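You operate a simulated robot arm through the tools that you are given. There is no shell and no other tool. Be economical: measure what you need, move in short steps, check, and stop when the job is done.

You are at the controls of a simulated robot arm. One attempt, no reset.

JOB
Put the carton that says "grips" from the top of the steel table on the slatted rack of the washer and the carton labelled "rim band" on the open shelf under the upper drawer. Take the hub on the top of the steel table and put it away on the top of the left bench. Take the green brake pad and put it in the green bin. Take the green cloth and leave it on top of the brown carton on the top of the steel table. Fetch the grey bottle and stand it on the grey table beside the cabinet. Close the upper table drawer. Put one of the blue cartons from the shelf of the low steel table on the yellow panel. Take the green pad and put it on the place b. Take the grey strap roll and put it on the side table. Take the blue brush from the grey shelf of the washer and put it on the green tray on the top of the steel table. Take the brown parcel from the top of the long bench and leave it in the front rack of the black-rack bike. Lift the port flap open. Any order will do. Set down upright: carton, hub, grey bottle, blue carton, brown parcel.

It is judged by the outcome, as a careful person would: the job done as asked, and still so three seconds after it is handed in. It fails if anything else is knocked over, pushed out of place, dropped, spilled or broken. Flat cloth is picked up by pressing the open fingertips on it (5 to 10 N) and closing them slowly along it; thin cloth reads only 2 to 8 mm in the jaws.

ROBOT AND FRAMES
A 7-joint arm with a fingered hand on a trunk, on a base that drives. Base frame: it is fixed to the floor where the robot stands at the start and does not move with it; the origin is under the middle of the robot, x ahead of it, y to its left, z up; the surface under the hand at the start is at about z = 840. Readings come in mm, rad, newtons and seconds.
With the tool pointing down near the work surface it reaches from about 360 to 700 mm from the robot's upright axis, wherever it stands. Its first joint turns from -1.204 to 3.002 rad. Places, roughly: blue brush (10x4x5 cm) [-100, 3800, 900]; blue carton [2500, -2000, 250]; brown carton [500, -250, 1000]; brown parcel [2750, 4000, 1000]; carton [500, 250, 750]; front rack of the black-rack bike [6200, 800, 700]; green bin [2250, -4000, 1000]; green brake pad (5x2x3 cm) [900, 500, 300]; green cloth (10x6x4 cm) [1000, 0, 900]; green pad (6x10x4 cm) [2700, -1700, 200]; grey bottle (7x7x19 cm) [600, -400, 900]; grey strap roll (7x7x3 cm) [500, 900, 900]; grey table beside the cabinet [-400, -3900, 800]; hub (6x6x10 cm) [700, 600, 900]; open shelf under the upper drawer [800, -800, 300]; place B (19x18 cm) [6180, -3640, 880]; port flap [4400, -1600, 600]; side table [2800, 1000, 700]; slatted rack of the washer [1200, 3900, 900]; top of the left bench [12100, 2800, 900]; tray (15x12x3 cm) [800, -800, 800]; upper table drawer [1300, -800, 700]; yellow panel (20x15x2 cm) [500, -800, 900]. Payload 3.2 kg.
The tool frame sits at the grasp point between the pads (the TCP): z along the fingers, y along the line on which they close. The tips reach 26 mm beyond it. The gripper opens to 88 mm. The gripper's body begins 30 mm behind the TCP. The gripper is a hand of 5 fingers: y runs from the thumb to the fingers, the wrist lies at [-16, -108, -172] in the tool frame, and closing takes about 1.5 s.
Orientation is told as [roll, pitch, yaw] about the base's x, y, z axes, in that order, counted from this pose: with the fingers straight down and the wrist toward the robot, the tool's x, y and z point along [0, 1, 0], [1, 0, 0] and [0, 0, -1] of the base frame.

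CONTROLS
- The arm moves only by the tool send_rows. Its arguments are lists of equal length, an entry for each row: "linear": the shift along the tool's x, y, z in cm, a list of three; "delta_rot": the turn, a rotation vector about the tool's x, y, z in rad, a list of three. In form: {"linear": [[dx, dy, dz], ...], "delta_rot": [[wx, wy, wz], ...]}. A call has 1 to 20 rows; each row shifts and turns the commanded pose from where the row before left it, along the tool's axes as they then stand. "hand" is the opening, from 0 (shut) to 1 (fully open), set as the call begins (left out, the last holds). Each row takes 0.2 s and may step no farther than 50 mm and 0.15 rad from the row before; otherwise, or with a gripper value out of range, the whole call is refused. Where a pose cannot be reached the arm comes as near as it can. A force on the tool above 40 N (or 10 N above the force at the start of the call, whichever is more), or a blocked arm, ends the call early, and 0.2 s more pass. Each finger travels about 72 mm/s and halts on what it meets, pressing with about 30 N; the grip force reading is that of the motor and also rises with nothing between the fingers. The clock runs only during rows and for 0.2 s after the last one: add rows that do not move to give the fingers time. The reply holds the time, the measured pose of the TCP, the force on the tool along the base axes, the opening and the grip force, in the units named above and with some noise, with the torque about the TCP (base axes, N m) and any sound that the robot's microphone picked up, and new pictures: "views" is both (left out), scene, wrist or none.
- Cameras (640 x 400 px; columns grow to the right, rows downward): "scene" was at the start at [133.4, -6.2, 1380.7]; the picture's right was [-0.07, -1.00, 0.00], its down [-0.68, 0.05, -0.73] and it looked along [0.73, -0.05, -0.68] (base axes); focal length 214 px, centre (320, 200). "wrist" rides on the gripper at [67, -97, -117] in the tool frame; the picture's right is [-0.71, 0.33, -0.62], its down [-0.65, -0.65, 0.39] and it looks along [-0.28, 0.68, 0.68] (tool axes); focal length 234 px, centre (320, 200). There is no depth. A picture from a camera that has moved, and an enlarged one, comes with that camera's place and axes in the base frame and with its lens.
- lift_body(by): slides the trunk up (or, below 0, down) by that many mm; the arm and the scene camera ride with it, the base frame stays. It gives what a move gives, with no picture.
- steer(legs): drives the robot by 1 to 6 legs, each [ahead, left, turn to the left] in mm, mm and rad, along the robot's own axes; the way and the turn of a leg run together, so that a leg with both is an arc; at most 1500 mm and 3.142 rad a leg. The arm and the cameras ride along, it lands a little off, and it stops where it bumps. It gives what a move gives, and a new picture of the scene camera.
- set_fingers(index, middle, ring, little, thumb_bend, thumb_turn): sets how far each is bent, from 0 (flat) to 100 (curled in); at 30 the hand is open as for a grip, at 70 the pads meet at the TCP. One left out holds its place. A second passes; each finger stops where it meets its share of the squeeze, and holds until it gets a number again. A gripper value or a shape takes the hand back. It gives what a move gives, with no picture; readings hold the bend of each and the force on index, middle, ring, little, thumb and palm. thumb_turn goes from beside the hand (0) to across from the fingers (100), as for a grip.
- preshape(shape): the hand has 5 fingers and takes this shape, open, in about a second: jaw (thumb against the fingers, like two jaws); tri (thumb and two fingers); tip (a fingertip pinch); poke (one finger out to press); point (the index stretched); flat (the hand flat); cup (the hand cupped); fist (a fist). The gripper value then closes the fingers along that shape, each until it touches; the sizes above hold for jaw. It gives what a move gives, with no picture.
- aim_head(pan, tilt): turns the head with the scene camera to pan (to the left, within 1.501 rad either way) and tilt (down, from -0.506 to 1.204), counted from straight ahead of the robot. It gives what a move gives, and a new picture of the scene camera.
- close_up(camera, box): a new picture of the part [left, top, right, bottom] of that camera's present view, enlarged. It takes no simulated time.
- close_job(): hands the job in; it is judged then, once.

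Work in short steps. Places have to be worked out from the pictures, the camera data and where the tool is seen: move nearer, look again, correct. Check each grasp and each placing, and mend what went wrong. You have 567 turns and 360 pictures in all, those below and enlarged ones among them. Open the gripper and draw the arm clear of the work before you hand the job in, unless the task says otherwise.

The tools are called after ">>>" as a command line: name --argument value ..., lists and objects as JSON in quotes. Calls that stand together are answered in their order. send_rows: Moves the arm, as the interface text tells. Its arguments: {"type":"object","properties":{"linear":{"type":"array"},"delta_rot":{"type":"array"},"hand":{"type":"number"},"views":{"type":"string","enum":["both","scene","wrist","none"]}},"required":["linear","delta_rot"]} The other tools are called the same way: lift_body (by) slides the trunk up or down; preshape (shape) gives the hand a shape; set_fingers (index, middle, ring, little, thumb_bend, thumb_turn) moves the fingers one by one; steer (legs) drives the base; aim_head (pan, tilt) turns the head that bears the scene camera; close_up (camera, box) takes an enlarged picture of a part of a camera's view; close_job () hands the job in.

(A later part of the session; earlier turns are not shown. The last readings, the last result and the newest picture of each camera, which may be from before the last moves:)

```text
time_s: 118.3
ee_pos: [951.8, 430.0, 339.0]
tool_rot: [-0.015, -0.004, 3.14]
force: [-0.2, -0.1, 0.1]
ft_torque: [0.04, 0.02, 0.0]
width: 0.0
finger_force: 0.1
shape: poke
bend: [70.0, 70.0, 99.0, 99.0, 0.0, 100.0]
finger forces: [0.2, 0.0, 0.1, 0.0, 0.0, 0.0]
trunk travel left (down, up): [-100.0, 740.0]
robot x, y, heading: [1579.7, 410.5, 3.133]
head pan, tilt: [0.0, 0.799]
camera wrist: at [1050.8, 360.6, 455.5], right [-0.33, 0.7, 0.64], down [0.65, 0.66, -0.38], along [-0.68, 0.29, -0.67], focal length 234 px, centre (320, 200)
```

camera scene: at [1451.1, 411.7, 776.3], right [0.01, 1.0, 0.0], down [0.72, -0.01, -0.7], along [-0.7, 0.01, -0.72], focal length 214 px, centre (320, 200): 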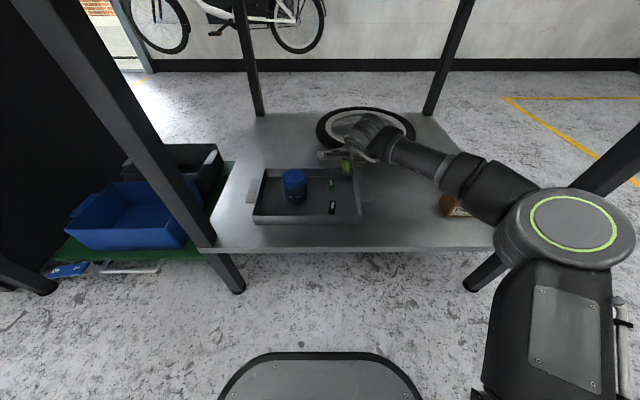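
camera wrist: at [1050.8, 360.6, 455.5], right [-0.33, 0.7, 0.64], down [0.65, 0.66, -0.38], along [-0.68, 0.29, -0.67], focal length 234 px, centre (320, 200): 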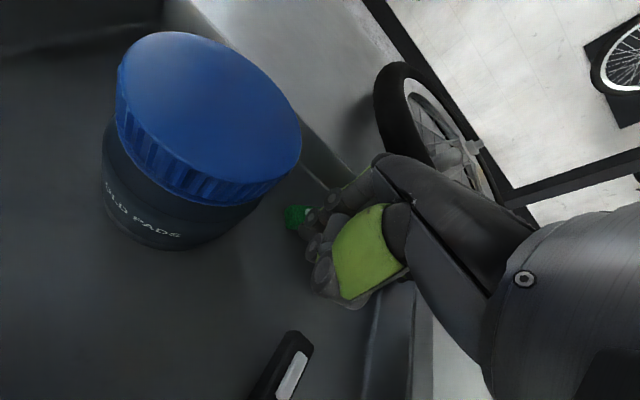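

I lift off and look.

>>> send_rows --linear '[[-0.5, -0.3, 0], [0, 0, -3], [-1, -1.5, -3.5], [-1, -2, -3.5]]' --delta_rot '[[0, 0, 0], [0, 0, 0], [0, 0, 0], [0, 0, 0]]' --views "wrist"

```text
time_s: 119.3
ee_pos: [991.2, 453.4, 439.5]
tool_rot: [-0.017, -0.002, -3.14]
force: [0.8, -0.1, 0.1]
ft_torque: [0.04, 0.02, 0.01]
width: 0.0
finger_force: 0.1
shape: poke
bend: [70.0, 70.0, 99.0, 99.0, 0.0, 100.0]
finger forces: [0.1, 0.0, 0.1, 0.1, 0.0, 0.1]
trunk travel left (down, up): [-100.0, 740.0]
robot x, y, heading: [1584.1, 409.5, 3.134]
head pan, tilt: [0.0, 0.799]
camera wrist: at [1089.5, 384.1, 555.6], right [-0.33, 0.7, 0.64], down [0.65, 0.66, -0.38], along [-0.68, 0.29, -0.67], focal length 234 px, centre (320, 200)
```

wrist: 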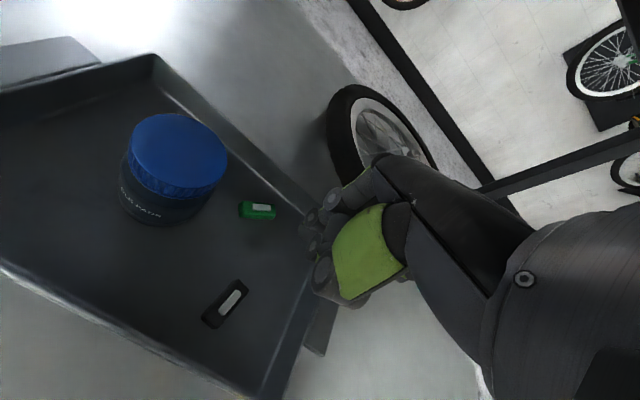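

Pad is now centred ≈[934,422] with its axis about 40° from y. I retract, take jaw half-open, drive 110 mm closer, then yaw 0.65.

>>> preshape --shape "jaw"

>>> send_rows --linear '[[0, -4, 0], [0, -4, 0], [0, -4, 0]]' --delta_rot '[[0, 0, 0], [0, 0, 0], [0, 0, 0]]' --hand 0.5 --views "none"

>>> steer --legs '[[120, 0, 0]]'

>>> send_rows --linear '[[0, 0, 0], [0, 0, 0], [0, 0, 0], [0, 0, 0], [0, 0, 0]]' --delta_rot '[[0, 0, -0.13], [0, 0, -0.13], [0, 0, -0.13], [0, 0, -0.13], [0, 0, -0.13]]' --views "both"

```text
time_s: 120.2
ee_pos: [991.5, 453.4, 439.1]
tool_rot: [-0.015, -0.005, -3.142]
force: [0.6, 0.9, 0.1]
ft_torque: [-0.01, -0.03, -0.02]
width: 87.7
finger_force: 0.0
shape: jaw
bend: [30.0, 30.0, 30.0, 30.0, 30.0, 97.0]
finger forces: [0.1, 0.0, 0.0, 0.0, 0.1, 0.0]
trunk travel left (down, up): [-100.0, 740.0]
robot x, y, heading: [1578.3, 414.2, 3.133]
head pan, tilt: [0.0, 0.799]
```

```text
time_s: 121.0
ee_pos: [1111.1, 453.5, 438.2]
tool_rot: [-0.015, -0.004, 3.142]
force: [-0.4, 0.9, 0.8]
ft_torque: [-0.01, 0.03, -0.01]
width: 44.2
finger_force: 0.1
shape: jaw
bend: [49.0, 42.0, 73.0, 48.0, 34.0, 100.0]
finger forces: [0.1, 0.1, 0.1, 0.0, 0.1, 0.0]
trunk travel left (down, up): [-100.0, 740.0]
robot x, y, heading: [1583.1, 411.7, 3.13]
head pan, tilt: [0.0, 0.799]
```

```text
time_s: 122.2
ee_pos: [992.0, 455.5, 439.4]
tool_rot: [-0.017, -0.002, 3.142]
force: [-0.5, 0.6, 0.2]
ft_torque: [0.01, -0.03, 0.04]
width: 44.3
finger_force: 0.0
shape: jaw
bend: [49.0, 42.0, 73.0, 48.0, 34.0, 100.0]
finger forces: [0.1, 0.0, 0.0, 0.0, 0.1, 0.0]
trunk travel left (down, up): [-100.0, 740.0]
robot x, y, heading: [1460.2, 409.4, 3.133]
head pan, tilt: [0.0, 0.799]
camera scene: at [1332.6, 412.9, 776.3], right [0.01, 1.0, 0.0], down [0.72, -0.01, -0.7], along [-0.7, 0.01, -0.72], focal length 214 px, centre (320, 200)
```

scene: 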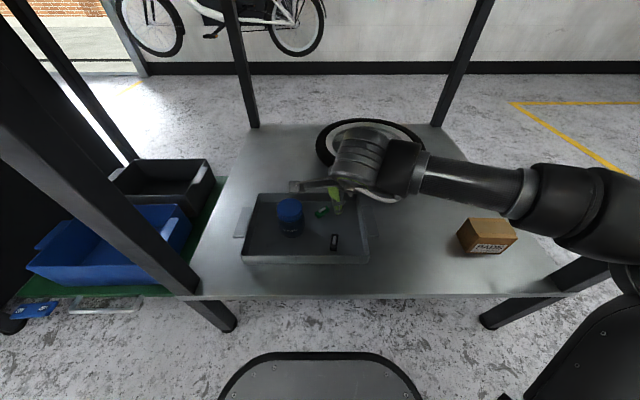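

```text
time_s: 123.4
ee_pos: [990.8, 455.2, 438.8]
tool_rot: [-0.014, 0.007, -2.492]
force: [-0.6, 0.3, 0.5]
ft_torque: [0.0, 0.0, 0.01]
width: 44.2
finger_force: 0.1
shape: jaw
bend: [49.0, 42.0, 73.0, 48.0, 34.0, 100.0]
finger forces: [0.0, 0.0, 0.0, 0.1, 0.0, 0.0]
trunk travel left (down, up): [-100.0, 740.0]
robot x, y, heading: [1462.0, 409.9, 3.13]
head pan, tilt: [0.0, 0.799]
camera scene: at [1332.6, 412.9, 776.3], right [0.01, 1.0, 0.0], down [0.72, -0.01, -0.7], along [-0.7, 0.01, -0.72], focal length 214 px, centre (320, 200)
camera wrist: at [1110.6, 458.1, 556.5], right [-0.69, 0.35, 0.63], down [0.13, 0.92, -0.37], along [-0.71, -0.18, -0.68], focal length 234 px, centre (320, 200)
```

scene: 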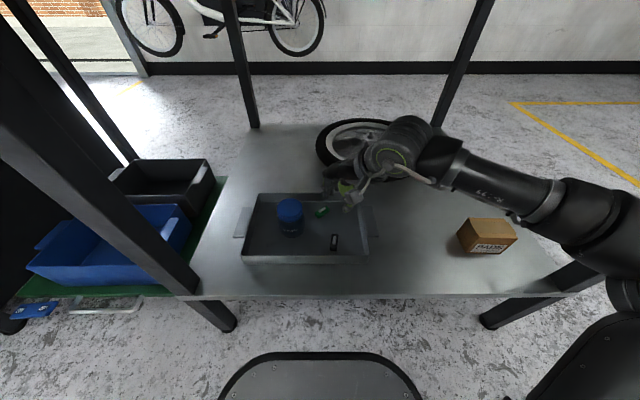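
wrist: 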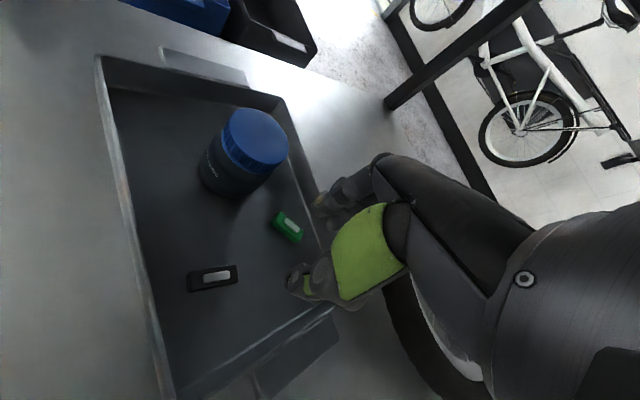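

Pad centre confirmed ≈[933,421]. I move over it and lower partway.

>>> send_rows --linear '[[-0.3, 2.3, 2], [-0.3, 2.2, 2], [-0.2, 2.2, 2]]' --delta_rot '[[0, 0, 0], [0, 0, 0], [0, 0, 0]]' --views "wrist"

```text
time_s: 124.2
ee_pos: [933.0, 421.3, 377.8]
tool_rot: [-0.015, 0.008, -2.493]
force: [-0.2, -0.4, 0.9]
ft_torque: [-0.02, 0.01, 0.0]
width: 44.4
finger_force: 0.0
shape: jaw
bend: [49.0, 42.0, 73.0, 48.0, 34.0, 100.0]
finger forces: [0.0, 0.0, 0.1, 0.1, 0.1, 0.1]
trunk travel left (down, up): [-100.0, 740.0]
robot x, y, heading: [1464.2, 415.4, 3.131]
head pan, tilt: [0.0, 0.799]
camera wrist: at [1052.1, 424.6, 495.7], right [-0.69, 0.35, 0.63], down [0.13, 0.92, -0.37], along [-0.71, -0.18, -0.68], focal length 234 px, centre (320, 200)
```

wrist: 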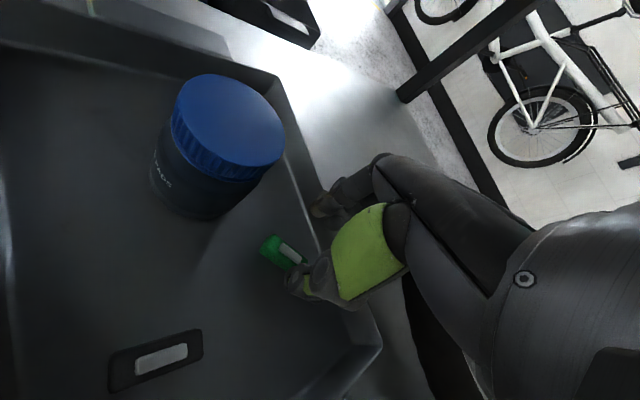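

The pad sits right under the TCP. I descend and close.

>>> send_rows --linear '[[0, 0, 1.5], [0, 0, 1.2], [0, 0, 1]]' --delta_rot '[[0, 0, 0], [0, 0, 0], [0, 0, 0]]' --views "none"

>>> send_rows --linear '[[0, 0, 0], [0, 0, 0], [0, 0, 0], [0, 0, 0], [0, 0, 0], [0, 0, 0]]' --delta_rot '[[0, 0, 0], [0, 0, 0], [0, 0, 0], [0, 0, 0], [0, 0, 0], [0, 0, 0]]' --hand 0 --views "wrist"

```text
time_s: 125.0
ee_pos: [932.3, 421.6, 345.0]
tool_rot: [-0.017, -0.001, -2.491]
force: [2.6, 0.7, 10.8]
ft_torque: [0.16, 0.57, -0.12]
width: 44.3
finger_force: 0.0
shape: jaw
bend: [49.0, 42.0, 73.0, 48.0, 34.0, 100.0]
finger forces: [0.1, 0.0, 0.4, 11.5, 0.0, 0.1]
trunk travel left (down, up): [-100.0, 740.0]
robot x, y, heading: [1463.0, 411.5, 3.132]
head pan, tilt: [0.0, 0.799]
```

```text
time_s: 126.4
ee_pos: [932.4, 423.6, 344.7]
tool_rot: [-0.015, -0.001, -2.492]
force: [4.1, 6.3, 25.9]
ft_torque: [0.14, 0.21, 0.02]
width: 0.0
finger_force: 30.4
shape: jaw
bend: [70.0, 63.0, 48.0, 47.0, 77.0, 100.0]
finger forces: [0.1, 10.2, 0.0, 4.5, 31.9, 0.1]
trunk travel left (down, up): [-100.0, 740.0]
robot x, y, heading: [1459.6, 411.8, 3.129]
head pan, tilt: [0.0, 0.799]
camera wrist: at [1053.5, 425.4, 462.2], right [-0.69, 0.35, 0.64], down [0.12, 0.92, -0.38], along [-0.72, -0.18, -0.67], focal length 234 px, centre (320, 200)
```

wrist: 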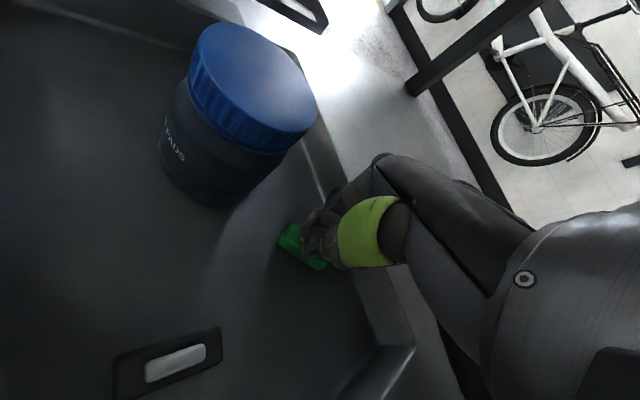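

The little finger met the tray wall and the fingers closed above the pad. I rise, use the tri shape (thumb and two fingers) and retry.

>>> send_rows --linear '[[0, 0, -2], [0, 0, -2], [0, 0, 0], [0, 0, 0]]' --delta_rot '[[0, 0, 0], [0, 0, 0], [0, 0, 0], [0, 0, 0]]' --hand 0.5 --views "none"

>>> preshape --shape "tri"

>>> send_rows --linear '[[0, 0, 0], [0, 0, 0], [0, 0, 0], [0, 0, 0]]' --delta_rot '[[0, 0, 0], [0, 0, 0], [0, 0, 0], [0, 0, 0]]' --hand 0.5 --views "wrist"

```text
time_s: 127.4
ee_pos: [932.0, 421.5, 381.0]
tool_rot: [-0.014, 0.008, -2.493]
force: [1.1, -0.7, -0.1]
ft_torque: [-0.02, 0.01, -0.01]
width: 43.6
finger_force: 0.0
shape: jaw
bend: [50.0, 43.0, 73.0, 48.0, 34.0, 100.0]
finger forces: [0.1, 0.0, 0.0, 0.0, 0.1, 0.0]
trunk travel left (down, up): [-100.0, 740.0]
robot x, y, heading: [1463.2, 413.4, 3.128]
head pan, tilt: [0.0, 0.799]
```

```text
time_s: 128.3
ee_pos: [932.7, 421.9, 380.9]
tool_rot: [-0.014, 0.006, -2.492]
force: [0.0, -0.8, -0.3]
ft_torque: [0.03, 0.0, 0.0]
width: 88.1
finger_force: 0.1
shape: tri
bend: [30.0, 30.0, 99.0, 99.0, 30.0, 97.0]
finger forces: [0.1, 0.1, 0.0, 0.1, 0.0, 0.0]
trunk travel left (down, up): [-100.0, 740.0]
robot x, y, heading: [1462.9, 413.1, 3.134]
head pan, tilt: [0.0, 0.799]
```

```text
time_s: 129.3
ee_pos: [933.7, 423.2, 381.7]
tool_rot: [-0.013, 0.008, -2.492]
force: [0.0, -0.3, -0.3]
ft_torque: [0.0, 0.02, 0.01]
width: 44.7
finger_force: 0.0
shape: tri
bend: [49.0, 42.0, 99.0, 99.0, 34.0, 100.0]
finger forces: [0.1, 0.1, 0.1, 0.0, 0.0, 0.1]
trunk travel left (down, up): [-100.0, 740.0]
robot x, y, heading: [1463.7, 410.0, 3.133]
head pan, tilt: [0.0, 0.799]
camera wrist: at [1052.0, 425.0, 499.1], right [-0.69, 0.35, 0.63], down [0.13, 0.92, -0.37], along [-0.71, -0.18, -0.68], focal length 234 px, centre (320, 200)
```

wrist: 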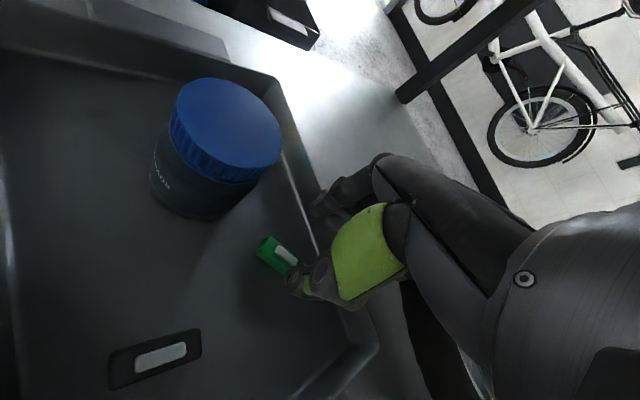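

Pad still under the TCP. I descend to z≈336 and close.

>>> send_rows --linear '[[0, 0, 1.5], [0, 0, 1.5], [0, 0, 1], [0, 0, 0.5]]' --delta_rot '[[0, 0, 0], [0, 0, 0], [0, 0, 0], [0, 0, 0]]' --views "none"

>>> send_rows --linear '[[0, 0, 0], [0, 0, 0], [0, 0, 0], [0, 0, 0], [0, 0, 0], [0, 0, 0]]' --delta_rot '[[0, 0, 0], [0, 0, 0], [0, 0, 0], [0, 0, 0], [0, 0, 0], [0, 0, 0]]' --hand 0 --views "wrist"

```text
time_s: 130.3
ee_pos: [932.4, 422.7, 336.4]
tool_rot: [-0.013, 0.008, -2.493]
force: [0.3, -0.5, 0.6]
ft_torque: [0.01, 0.01, 0.02]
width: 44.2
finger_force: 0.0
shape: tri
bend: [49.0, 42.0, 99.0, 99.0, 34.0, 100.0]
finger forces: [0.1, 0.0, 0.1, 0.0, 0.0, 0.1]
trunk travel left (down, up): [-100.0, 740.0]
robot x, y, heading: [1464.4, 411.2, 3.135]
head pan, tilt: [0.0, 0.799]
```

```text
time_s: 131.7
ee_pos: [933.1, 423.2, 337.0]
tool_rot: [-0.015, 0.006, -2.493]
force: [0.2, -0.2, -0.7]
ft_torque: [-0.02, 0.01, -0.02]
width: 12.8
finger_force: 29.7
shape: tri
bend: [65.0, 61.0, 100.0, 100.0, 52.0, 100.0]
finger forces: [13.4, 13.2, 0.1, 0.0, 26.7, 0.0]
trunk travel left (down, up): [-100.0, 740.0]
robot x, y, heading: [1462.8, 407.6, 3.128]
head pan, tilt: [0.0, 0.799]
camera wrist: at [1051.9, 425.8, 454.5], right [-0.69, 0.35, 0.63], down [0.13, 0.92, -0.37], along [-0.71, -0.18, -0.68], focal length 234 px, centre (320, 200)
```

wrist: 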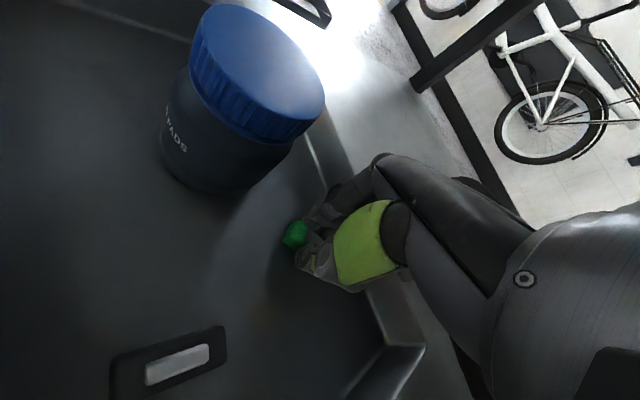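

Gripped at 13 mm with both fingers loaded. I lift and check.

>>> send_rows --linear '[[0, 0, -2], [0, 0, -3], [0, 0, -3], [0, -3, -2], [0, -4, 0], [0, -4, 0]]' --delta_rot '[[0, 0, 0], [0, 0, 0], [0, 0, 0], [0, 0, 0], [0, 0, 0], [0, 0, 0]]' --views "both"

```text
time_s: 133.1
ee_pos: [1021.5, 487.5, 435.0]
tool_rot: [-0.014, 0.007, -2.489]
force: [-0.2, 0.3, -1.1]
ft_torque: [0.04, -0.03, 0.01]
width: 12.7
finger_force: 30.2
shape: tri
bend: [65.0, 61.0, 100.0, 100.0, 52.0, 100.0]
finger forces: [13.4, 13.4, 0.1, 0.0, 26.8, 0.0]
trunk travel left (down, up): [-100.0, 740.0]
robot x, y, heading: [1461.6, 411.7, 3.134]
head pan, tilt: [0.0, 0.799]
camera scene: at [1332.5, 412.8, 776.3], right [0.01, 1.0, 0.0], down [0.72, -0.01, -0.7], along [-0.7, 0.01, -0.72], focal length 214 px, centre (320, 200)
camera wrist: at [1140.4, 489.8, 553.5], right [-0.69, 0.35, 0.63], down [0.13, 0.92, -0.37], along [-0.71, -0.18, -0.68], focal length 234 px, centre (320, 200)
```

scene: 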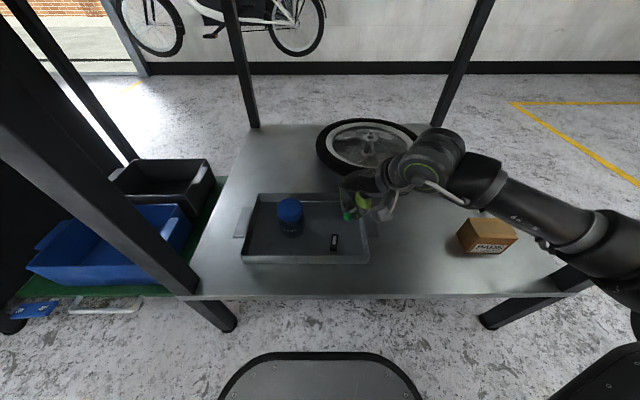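
wrist: 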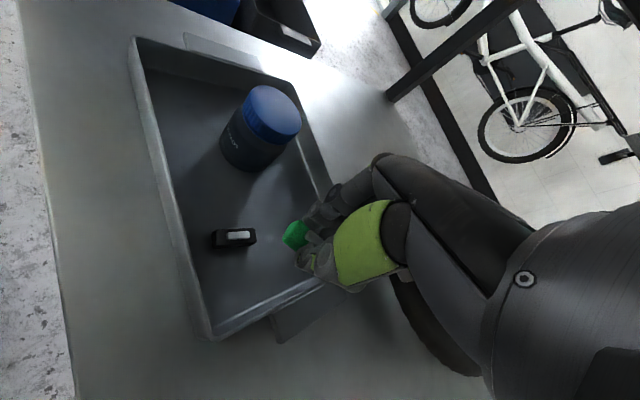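

Pad held. I back out, raise, restore yaw, and head for the rack with the green bin.

>>> steer --legs '[[-480, 0, 0]]'

>>> send_rows --linear '[[0, 0, 0], [0, 0, 0], [0, 0, 0], [0, 0, 0], [0, 0, 0]]' --delta_rot '[[0, 0, 0.13], [0, 0, 0.13], [0, 0, 0.13], [0, 0, 0.13], [0, 0, 0.13]]' --views "none"

>>> lift_body --by 400

>>> lift_body --by 300

>>> steer --legs '[[0, 0, 1.57], [1500, 0, 0], [1500, 0, 0]]'

>>> aim_head --pan 0.2 --tilt 0.3

```text
time_s: 136.0
ee_pos: [1500.4, 483.3, 436.8]
tool_rot: [-0.014, 0.006, -2.494]
force: [0.5, -0.2, -0.8]
ft_torque: [0.03, -0.02, -0.03]
width: 13.0
finger_force: 30.6
shape: tri
bend: [65.0, 61.0, 100.0, 100.0, 52.0, 100.0]
finger forces: [13.5, 13.4, 0.1, 0.0, 26.9, 0.0]
trunk travel left (down, up): [-100.0, 740.0]
robot x, y, heading: [1943.0, 409.5, 3.131]
head pan, tilt: [0.0, 0.799]
camera scene: at [1812.8, 408.2, 776.3], right [0.01, 1.0, 0.0], down [0.72, -0.01, -0.7], along [-0.7, 0.01, -0.72], focal length 214 px, centre (320, 200)
```

scene: 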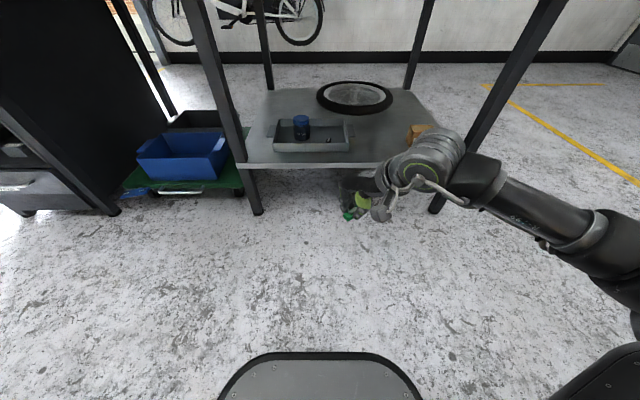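

```text
time_s: 137.2
ee_pos: [1501.3, 483.2, 435.6]
tool_rot: [-0.016, -0.004, 3.137]
force: [0.2, -0.3, -0.3]
ft_torque: [-0.02, 0.01, -0.01]
width: 12.8
finger_force: 29.7
shape: tri
bend: [65.0, 61.0, 100.0, 100.0, 52.0, 100.0]
finger forces: [13.4, 13.3, 0.0, 0.0, 26.8, 0.0]
trunk travel left (down, up): [-100.0, 740.0]
robot x, y, heading: [1941.7, 408.4, 3.131]
head pan, tilt: [0.0, 0.799]
```

```text
time_s: 141.0
ee_pos: [1501.1, 483.6, 835.2]
tool_rot: [-0.016, -0.003, 3.139]
force: [0.5, -1.0, -0.6]
ft_torque: [0.0, 0.01, 0.01]
width: 13.0
finger_force: 30.5
shape: tri
bend: [65.0, 61.0, 100.0, 100.0, 52.0, 100.0]
finger forces: [13.6, 13.3, 0.1, 0.0, 26.8, 0.0]
trunk travel left (down, up): [-500.0, 340.0]
robot x, y, heading: [1946.5, 410.1, 3.13]
head pan, tilt: [0.0, 0.799]
```

```text
time_s: 144.0
ee_pos: [1500.6, 482.4, 1135.8]
tool_rot: [-0.016, -0.001, 3.139]
force: [0.3, 0.3, -0.4]
ft_torque: [0.01, 0.01, 0.02]
width: 13.1
finger_force: 29.9
shape: tri
bend: [65.0, 61.0, 100.0, 100.0, 52.0, 100.0]
finger forces: [13.5, 13.3, 0.0, 0.0, 26.8, 0.1]
trunk travel left (down, up): [-800.0, 40.0]
robot x, y, heading: [1941.5, 405.3, 3.127]
head pan, tilt: [0.0, 0.799]
```

```text
time_s: 162.3
ee_pos: [1841.0, -3028.3, 1137.0]
tool_rot: [-0.016, -0.003, -1.573]
force: [-0.3, 0.0, -0.5]
ft_torque: [0.01, -0.04, -0.02]
width: 12.9
finger_force: 29.5
shape: tri
bend: [65.0, 61.0, 100.0, 100.0, 53.0, 100.0]
finger forces: [13.3, 13.2, 0.1, 0.1, 26.6, 0.1]
trunk travel left (down, up): [-800.0, 40.0]
robot x, y, heading: [1914.8, -2585.4, -1.582]
head pan, tilt: [0.0, 0.799]
camera scene: at [1916.4, -2717.6, 1476.3], right [-1.0, 0.01, 0.0], down [0.01, 0.72, -0.7], along [-0.01, -0.7, -0.72], focal length 214 px, centre (320, 200)
```

scene: 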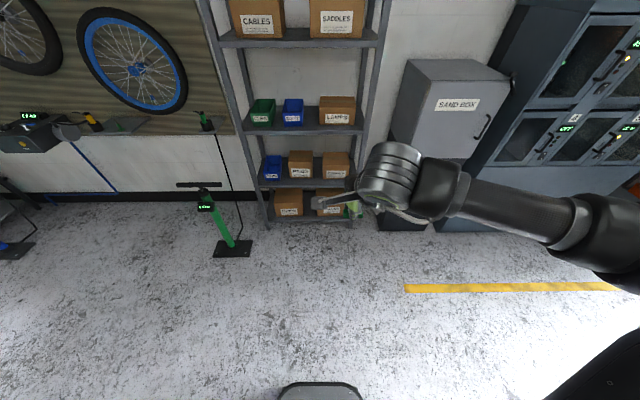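

```text
time_s: 163.2
ee_pos: [1841.1, -3029.1, 1135.0]
tool_rot: [-0.017, -0.005, -1.573]
force: [-0.6, 0.2, -0.9]
ft_torque: [0.0, 0.01, -0.04]
width: 12.9
finger_force: 29.3
shape: tri
bend: [65.0, 61.0, 100.0, 100.0, 53.0, 100.0]
finger forces: [13.4, 13.1, 0.0, 0.0, 26.6, 0.0]
trunk travel left (down, up): [-800.0, 40.0]
robot x, y, heading: [1915.8, -2584.8, -1.581]
head pan, tilt: [0.201, 0.3]
camera scene: at [1934.8, -2728.6, 1520.6], right [-0.98, -0.19, 0.0], down [-0.06, 0.29, -0.95], along [0.18, -0.94, -0.3], focal length 214 px, centre (320, 200)
```

scene: 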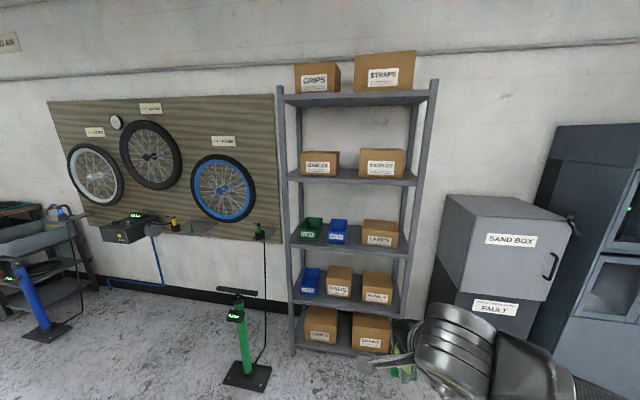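

Green bin is on the middle shelf at ≈[2242,−4030], shelf z≈826. I align and approach.

>>> steer --legs '[[0, 400, 0], [650, 0, 0]]'

>>> aim_head --pan 0.0 --tilt 0.7

```text
time_s: 168.9
ee_pos: [2234.3, -3687.2, 1135.1]
tool_rot: [-0.014, -0.005, -1.578]
force: [0.7, 0.4, -1.9]
ft_torque: [0.01, -0.02, 0.0]
width: 12.9
finger_force: 29.8
shape: tri
bend: [65.0, 61.0, 100.0, 100.0, 53.0, 100.0]
finger forces: [13.4, 13.3, 0.0, 0.0, 26.6, 0.1]
trunk travel left (down, up): [-800.0, 40.0]
robot x, y, heading: [2310.8, -3247.9, -1.587]
head pan, tilt: [0.201, 0.3]
camera scene: at [2328.3, -3388.2, 1520.7], right [-0.98, -0.18, 0.0], down [-0.05, 0.29, -0.96], along [0.17, -0.94, -0.3], focal length 214 px, centre (320, 200)
```

scene: 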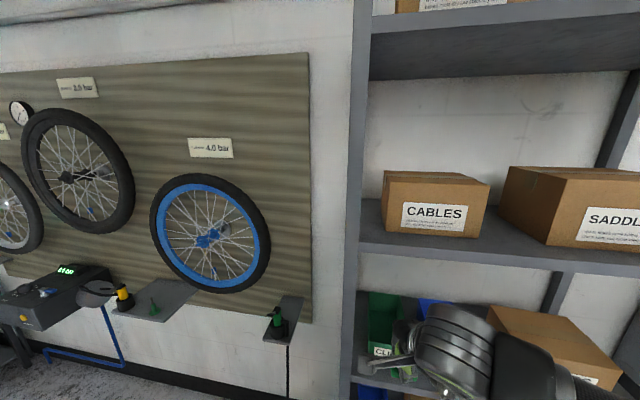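

```text
time_s: 169.8
ee_pos: [2232.4, -3689.1, 1135.5]
tool_rot: [-0.017, -0.003, -1.578]
force: [0.2, 0.4, 0.9]
ft_torque: [-0.02, 0.01, -0.01]
width: 13.1
finger_force: 30.0
shape: tri
bend: [65.0, 61.0, 100.0, 100.0, 53.0, 100.0]
finger forces: [13.4, 13.2, 0.1, 0.1, 26.6, 0.0]
trunk travel left (down, up): [-800.0, 40.0]
robot x, y, heading: [2310.1, -3246.5, -1.587]
head pan, tilt: [0.0, 0.7]
camera scene: at [2309.8, -3381.3, 1484.6], right [-1.0, 0.02, 0.0], down [0.01, 0.64, -0.77], along [-0.01, -0.77, -0.64], focal length 214 px, centre (320, 200)
```

scene: 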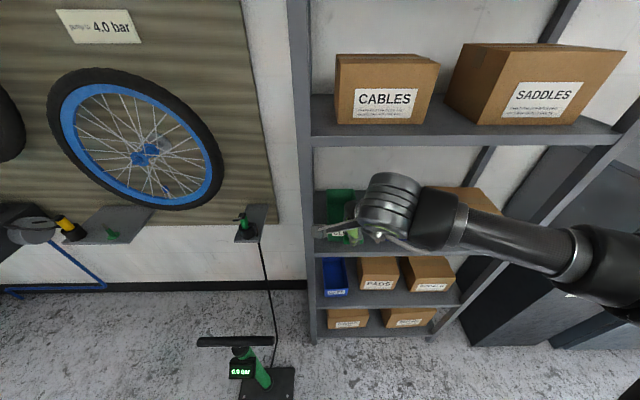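

The pump stand is close on the left, so I shift the robot right 110, lower to TCP ≈ 985 with the trunk, move the hand left and look through the wrist camera.

>>> steer --legs '[[0, -110, 0]]'

>>> lift_body --by -135

>>> send_rows --linear '[[2.5, 0, 0], [2.5, 0, 0], [2.5, 0, 0], [2.3, 0, 0]]' --delta_rot '[[0, 0, 0], [0, 0, 0], [0, 0, 0], [0, 0, 0]]' --views "both"

```text
time_s: 171.0
ee_pos: [2124.8, -3686.5, 1135.9]
tool_rot: [-0.018, -0.002, -1.575]
force: [1.0, 0.8, 0.1]
ft_torque: [0.01, 0.04, -0.01]
width: 13.1
finger_force: 30.0
shape: tri
bend: [65.0, 61.0, 100.0, 100.0, 53.0, 100.0]
finger forces: [13.5, 13.3, 0.0, 0.1, 26.5, 0.0]
trunk travel left (down, up): [-800.0, 40.0]
robot x, y, heading: [2204.3, -3247.4, -1.586]
head pan, tilt: [0.0, 0.7]
camera scene: at [2200.9, -3379.6, 1484.6], right [-1.0, 0.02, 0.0], down [0.01, 0.64, -0.76], along [-0.01, -0.76, -0.64], focal length 214 px, centre (320, 200)
```

scene: 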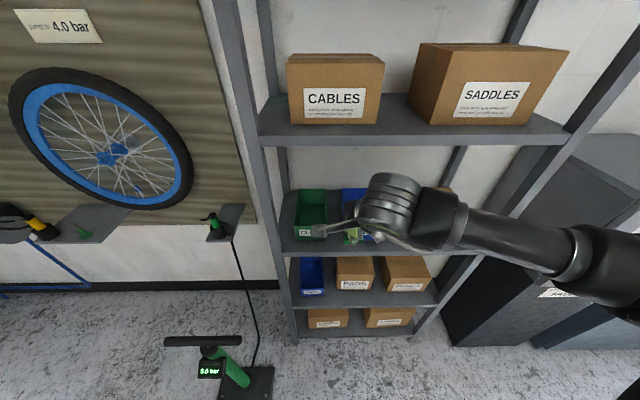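

```text
time_s: 172.6
ee_pos: [2123.5, -3686.3, 999.9]
tool_rot: [-0.016, -0.004, -1.577]
force: [0.3, -0.3, 0.0]
ft_torque: [0.01, 0.01, -0.03]
width: 12.8
finger_force: 29.7
shape: tri
bend: [65.0, 61.0, 100.0, 100.0, 53.0, 100.0]
finger forces: [13.4, 13.3, 0.0, 0.1, 26.5, 0.0]
trunk travel left (down, up): [-665.0, 175.0]
robot x, y, heading: [2204.9, -3242.1, -1.582]
head pan, tilt: [0.0, 0.7]
```

```text
time_s: 173.6
ee_pos: [2223.4, -3686.6, 999.1]
tool_rot: [-0.017, -0.003, -1.577]
force: [0.4, 0.9, -0.2]
ft_torque: [-0.01, 0.03, 0.01]
width: 12.8
finger_force: 29.6
shape: tri
bend: [65.0, 61.0, 100.0, 100.0, 53.0, 100.0]
finger forces: [13.3, 13.2, 0.1, 0.0, 26.5, 0.0]
trunk travel left (down, up): [-665.0, 175.0]
robot x, y, heading: [2203.7, -3241.5, -1.588]
head pan, tilt: [0.0, 0.7]
camera scene: at [2201.4, -3379.8, 1349.5], right [-1.0, 0.02, 0.0], down [0.01, 0.64, -0.76], along [-0.01, -0.76, -0.64], focal length 214 px, centre (320, 200)
camera wrist: at [2293.3, -3590.6, 1116.0], right [-0.7, -0.33, 0.64], down [-0.65, 0.66, -0.38], along [-0.29, -0.68, -0.67], focal length 234 px, centre (320, 200)
```

scene: 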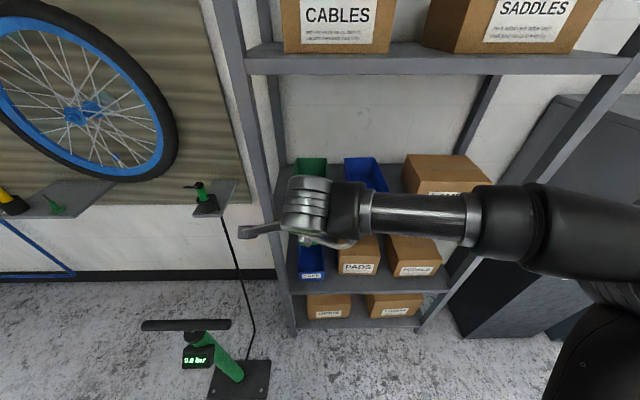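
wrist: 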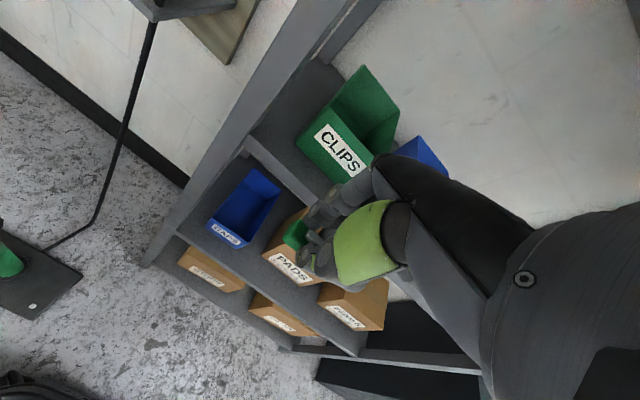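

I enlarge the bin in the wrist view.

>>> close_up --camera "wrist" --box '[200, 30, 460, 210]'

```text
2.22 times, centred on (330, 120) of wrist
camera zoom: at [2293.3, -3590.6, 1116.0], right [-0.7, -0.33, 0.64], down [-0.65, 0.66, -0.38], along [-0.29, -0.68, -0.67], focal length 520 px, centre (298, 378)
```

zoom: 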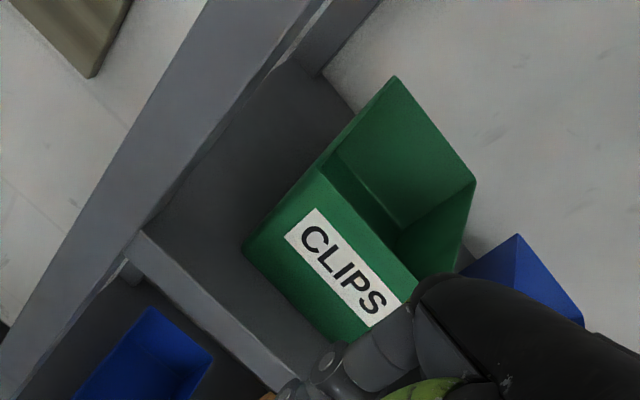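

Bin: x≈2152–2271, y≈−3950..−4110, front rim z≈929. Drive ahead 200, then reach in at TCP z≈985.

>>> steer --legs '[[200, 0, 0]]'

>>> send_rows --linear '[[-0.5, 3, 0.5], [-0.5, 3, 0.5], [-0.2, 3, 0], [0, 3, 0]]' --delta_rot '[[0, 0, 0], [0, 0, 0], [0, 0, 0], [0, 0, 0]]' --views "both"

```text
time_s: 175.2
ee_pos: [2217.4, -3887.2, 998.5]
tool_rot: [-0.016, -0.002, -1.579]
force: [-0.6, -0.4, -0.2]
ft_torque: [-0.02, -0.01, 0.02]
width: 12.5
finger_force: 29.8
shape: tri
bend: [65.0, 61.0, 100.0, 100.0, 52.0, 100.0]
finger forces: [13.9, 14.8, 0.0, 0.0, 28.5, 0.0]
trunk travel left (down, up): [-665.0, 175.0]
robot x, y, heading: [2202.1, -3441.6, -1.588]
head pan, tilt: [0.0, 0.7]
camera scene: at [2197.0, -3580.4, 1349.5], right [-1.0, 0.02, 0.0], down [0.01, 0.64, -0.76], along [-0.01, -0.76, -0.64], focal length 214 px, centre (320, 200)
```

scene: 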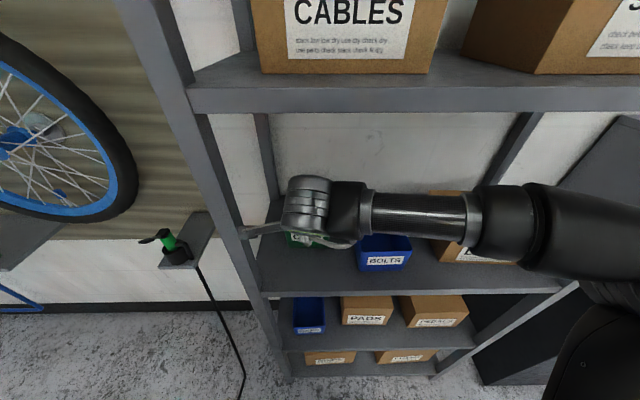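

```text
time_s: 176.1
ee_pos: [2209.2, -3955.3, 994.8]
tool_rot: [-0.012, 0.003, -1.568]
force: [0.9, 38.2, 16.0]
ft_torque: [1.0, 0.07, -0.16]
width: 6.5
finger_force: 29.9
shape: tri
bend: [73.0, 75.0, 100.0, 100.0, 43.0, 100.0]
finger forces: [5.7, 5.9, 0.1, 0.0, 37.7, 0.0]
trunk travel left (down, up): [-665.0, 175.0]
robot x, y, heading: [2196.7, -3442.5, -1.587]
head pan, tilt: [0.0, 0.7]
stopped in row 4: the force on the tool passed its limit at 53 N (the readings are from after the stop); the commanded pose is now the measured one
camera scene: at [2195.8, -3563.5, 1351.2], right [-1.0, 0.02, 0.0], down [0.01, 0.64, -0.77], along [-0.01, -0.77, -0.64], focal length 214 px, centre (320, 200)
camera wrist: at [2279.5, -3858.7, 1112.6], right [-0.7, -0.34, 0.63], down [-0.66, 0.65, -0.38], along [-0.28, -0.68, -0.68], focal length 234 px, centre (320, 200)
```

scene: 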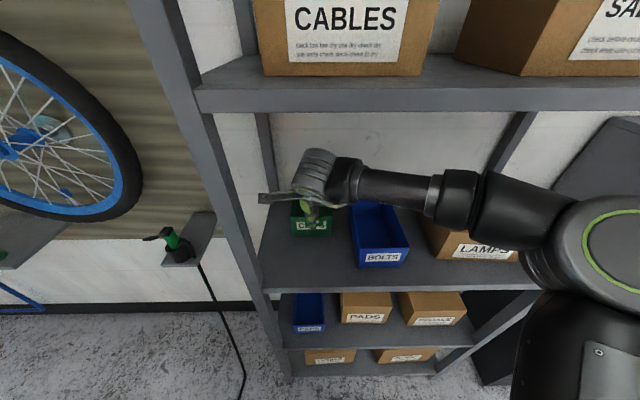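
wrist: 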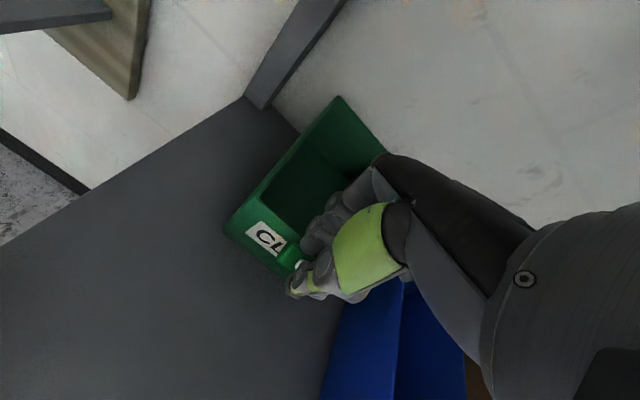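

The bin front was nearer and higher than I judged (shelf z≈880); the bin got pushed back. I check the pad in the grip.

>>> close_up --camera "wrist" --box '[200, 80, 440, 320]'

>>> close_up --camera "scene" --box '[240, 140, 440, 300]'

```text
1.67 times, centred on (320, 200) of wrist
camera zoom: at [2279.5, -3858.7, 1112.6], right [-0.7, -0.34, 0.63], down [-0.66, 0.65, -0.38], along [-0.28, -0.68, -0.68], focal length 390 px, centre (320, 200)
```

zoom: 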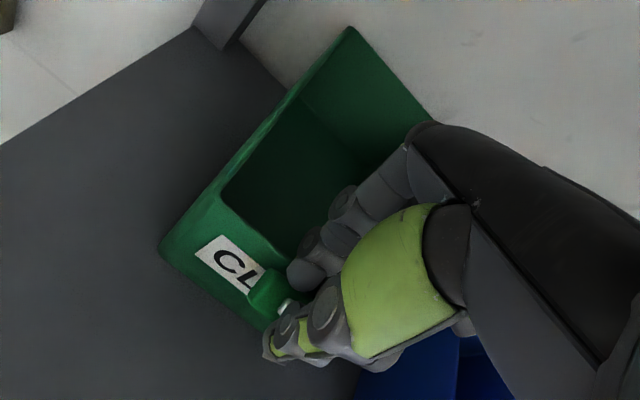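

```text
2.50 times, centred on (340, 220) of scene
camera zoom: at [2195.8, -3563.5, 1351.2], right [-1.0, 0.02, 0.0], down [0.01, 0.64, -0.77], along [-0.01, -0.77, -0.64], focal length 536 px, centre (270, 150)
```

zoom: 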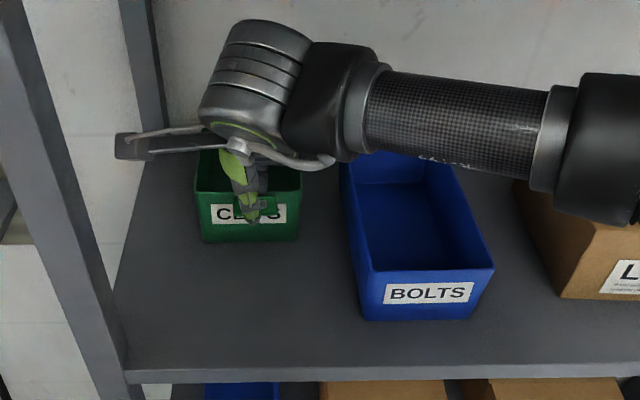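

The thumb holds the pad against the outside of the bin's front wall with the fingers inside the bin. I pull straight back ~85 mm to bring the bin back into line with its neighbour.

>>> send_rows --linear '[[0, -1.5, 0], [0, -1.5, 0], [0, -1.5, 0], [0, -1.5, 0], [0, -1.5, 0], [0, -1, 0]]' --delta_rot '[[0, 0, 0], [0, 0, 0], [0, 0, 0], [0, 0, 0], [0, 0, 0], [0, 0, 0]]' --views "both"

```text
time_s: 177.5
ee_pos: [2209.0, -3883.7, 989.9]
tool_rot: [-0.018, 0.011, -1.573]
force: [0.8, -0.7, -0.5]
ft_torque: [0.04, -0.01, 0.01]
width: 8.3
finger_force: 29.6
shape: tri
bend: [71.0, 74.0, 100.0, 100.0, 89.0, 100.0]
finger forces: [0.0, 0.0, 0.0, 0.1, 0.0, 0.1]
trunk travel left (down, up): [-665.0, 175.0]
robot x, y, heading: [2200.0, -3441.9, -1.589]
head pan, tilt: [0.0, 0.7]
camera scene: at [2196.7, -3579.1, 1349.4], right [-1.0, 0.02, 0.0], down [0.01, 0.64, -0.76], along [-0.01, -0.76, -0.64], focal length 214 px, centre (320, 200)
camera wrist: at [2278.5, -3789.2, 1106.8], right [-0.7, -0.34, 0.63], down [-0.65, 0.66, -0.37], along [-0.29, -0.67, -0.68], focal length 234 px, centre (320, 200)
```

scene: 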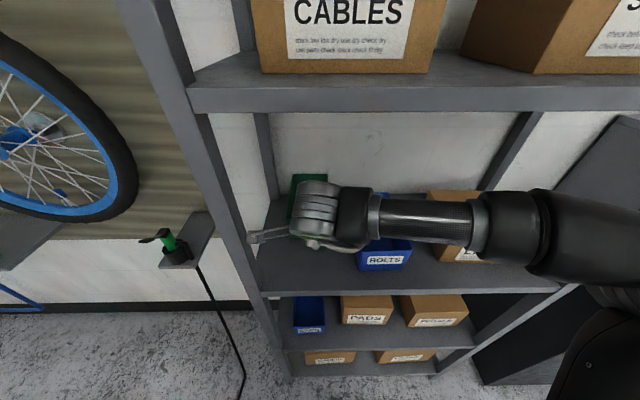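
wrist: 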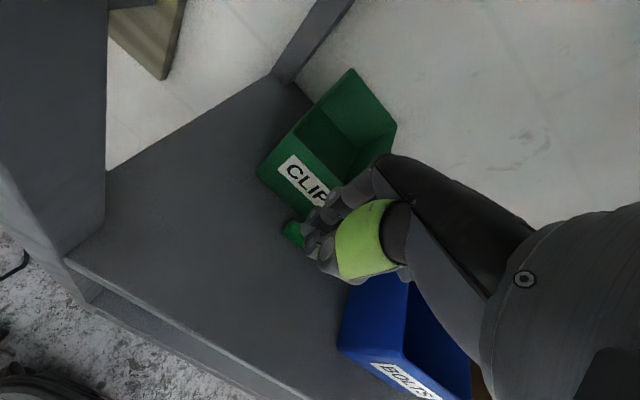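

The hand slipped off; fingers read no load. I zoom to see whether the pad dropped on the shelf.

>>> send_rows --linear '[[0, -2, -2], [0, -3, -1], [0, -3, 0]]' --delta_rot '[[0, 0, 0], [0, 0, 0], [0, 0, 0]]' --views "both"

```text
time_s: 178.3
ee_pos: [2210.5, -3801.8, 1022.0]
tool_rot: [-0.018, 0.01, -1.572]
force: [1.3, -0.8, 0.0]
ft_torque: [-0.01, -0.01, 0.04]
width: 8.1
finger_force: 29.9
shape: tri
bend: [71.0, 74.0, 100.0, 100.0, 89.0, 100.0]
finger forces: [0.0, 0.1, 0.0, 0.1, 0.1, 0.1]
trunk travel left (down, up): [-665.0, 175.0]
robot x, y, heading: [2197.6, -3441.4, -1.587]
head pan, tilt: [0.0, 0.7]
camera scene: at [2196.9, -3577.5, 1349.7], right [-1.0, 0.02, 0.0], down [0.01, 0.64, -0.77], along [-0.01, -0.77, -0.64], focal length 214 px, centre (320, 200)
camera wrist: at [2279.3, -3707.7, 1138.6], right [-0.7, -0.34, 0.63], down [-0.65, 0.66, -0.37], along [-0.29, -0.67, -0.68], focal length 234 px, centre (320, 200)
```

scene: 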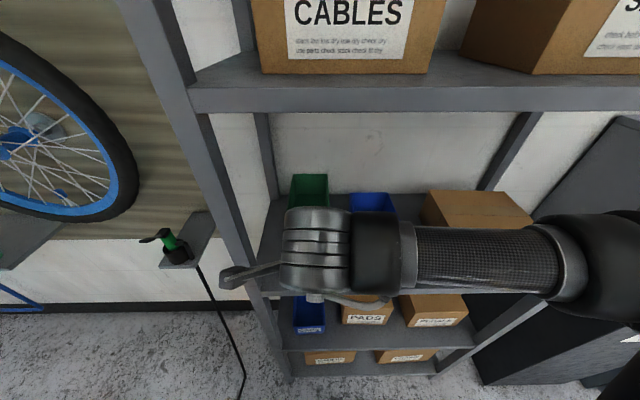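
wrist: 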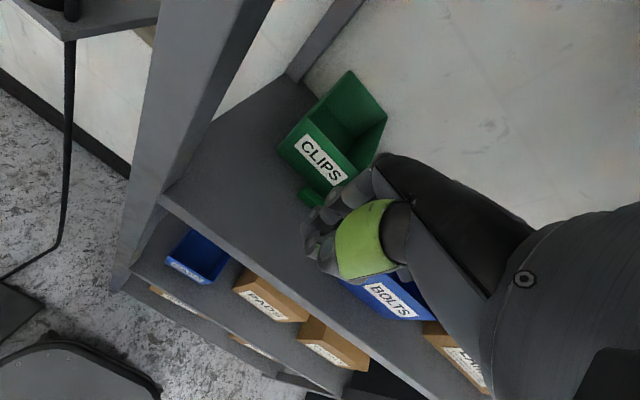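

The pad fell onto the shelf in front of the bin, ≈[2190,−3943,890], long axis along x. I open narrowly and go over it.

>>> send_rows --linear '[[-0.5, 3.5, 0.5], [-0.5, 3.5, 1], [-0.5, 3.5, 1.5], [-0.5, 3, 1.5]]' --delta_rot '[[0, 0, 0], [0, 0, 0], [0, 0, 0], [0, 0, 0]]' --hand 0.4 --views "wrist"

>>> close_up --camera "wrist" --box '[200, 80, 440, 320]'

```text
time_s: 179.3
ee_pos: [2195.7, -3924.6, 987.3]
tool_rot: [-0.005, -0.009, -1.559]
force: [0.0, 31.1, 20.9]
ft_torque: [-0.28, 0.05, -0.1]
width: 26.7
finger_force: 0.1
shape: tri
bend: [62.0, 76.0, 99.0, 99.0, 38.0, 100.0]
finger forces: [11.4, 25.8, 0.0, 0.0, 0.0, 0.1]
trunk travel left (down, up): [-665.0, 175.0]
robot x, y, heading: [2198.8, -3445.3, -1.589]
head pan, tilt: [0.0, 0.7]
stopped in row 4: the force on the tool passed its limit at 42 N (the readings are from after the stop); the commanded pose is now the measured one
camera wrist: at [2261.8, -3826.2, 1103.3], right [-0.7, -0.33, 0.63], down [-0.66, 0.64, -0.39], along [-0.27, -0.69, -0.67], focal length 234 px, centre (320, 200)
```

wrist: 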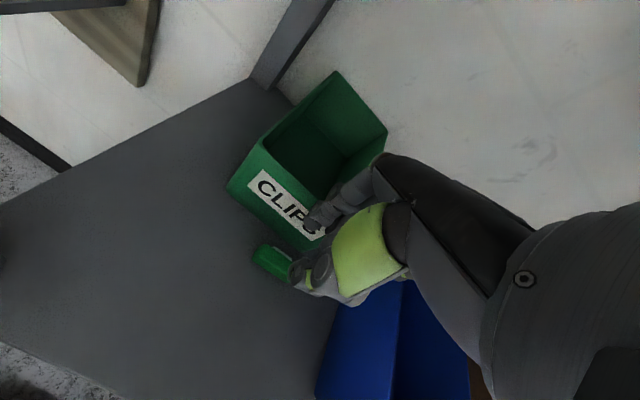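

```text
1.67 times, centred on (320, 200) of wrist
camera zoom: at [2261.8, -3826.2, 1103.3], right [-0.7, -0.33, 0.63], down [-0.66, 0.64, -0.39], along [-0.27, -0.69, -0.67], focal length 390 px, centre (320, 200)
```

zoom: 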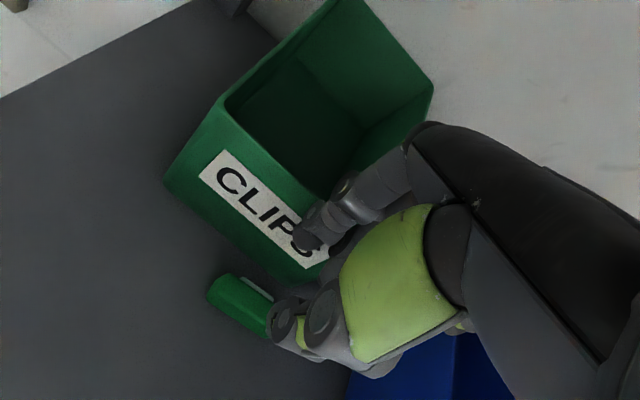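

The bin's front leans out at the top, crowding the fingers. I rise, tilt the fingertips forward 0.3 rad so that the fingers clear the rim, and re-aim.

>>> send_rows --linear '[[0, -2, -2], [0, -1, -3], [0, 0, 0], [0, 0, 0]]' --delta_rot '[[0, 0, 0], [0, 0, 0], [-0.15, 0, 0], [-0.15, 0, 0]]' --hand 0.45 --views "wrist"

```text
time_s: 180.3
ee_pos: [2194.6, -3902.9, 1031.5]
tool_rot: [-0.008, -0.302, -1.562]
force: [-0.2, 0.2, 0.1]
ft_torque: [-0.01, 0.01, -0.01]
width: 39.5
finger_force: 0.1
shape: tri
bend: [52.0, 45.0, 99.0, 99.0, 36.0, 100.0]
finger forces: [0.0, 0.0, 0.1, 0.1, 0.1, 0.0]
trunk travel left (down, up): [-665.0, 175.0]
robot x, y, heading: [2196.3, -3440.0, -1.588]
head pan, tilt: [0.0, 0.7]
camera wrist: at [2261.2, -3776.5, 1113.8], right [-0.7, -0.14, 0.7], down [-0.66, 0.5, -0.56], along [-0.28, -0.85, -0.44], focal length 234 px, centre (320, 200)
```

wrist: 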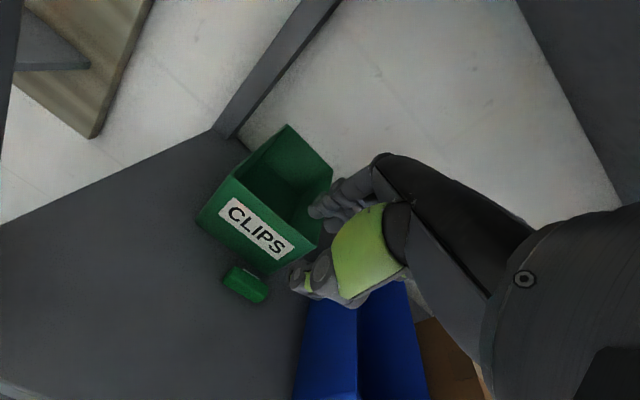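

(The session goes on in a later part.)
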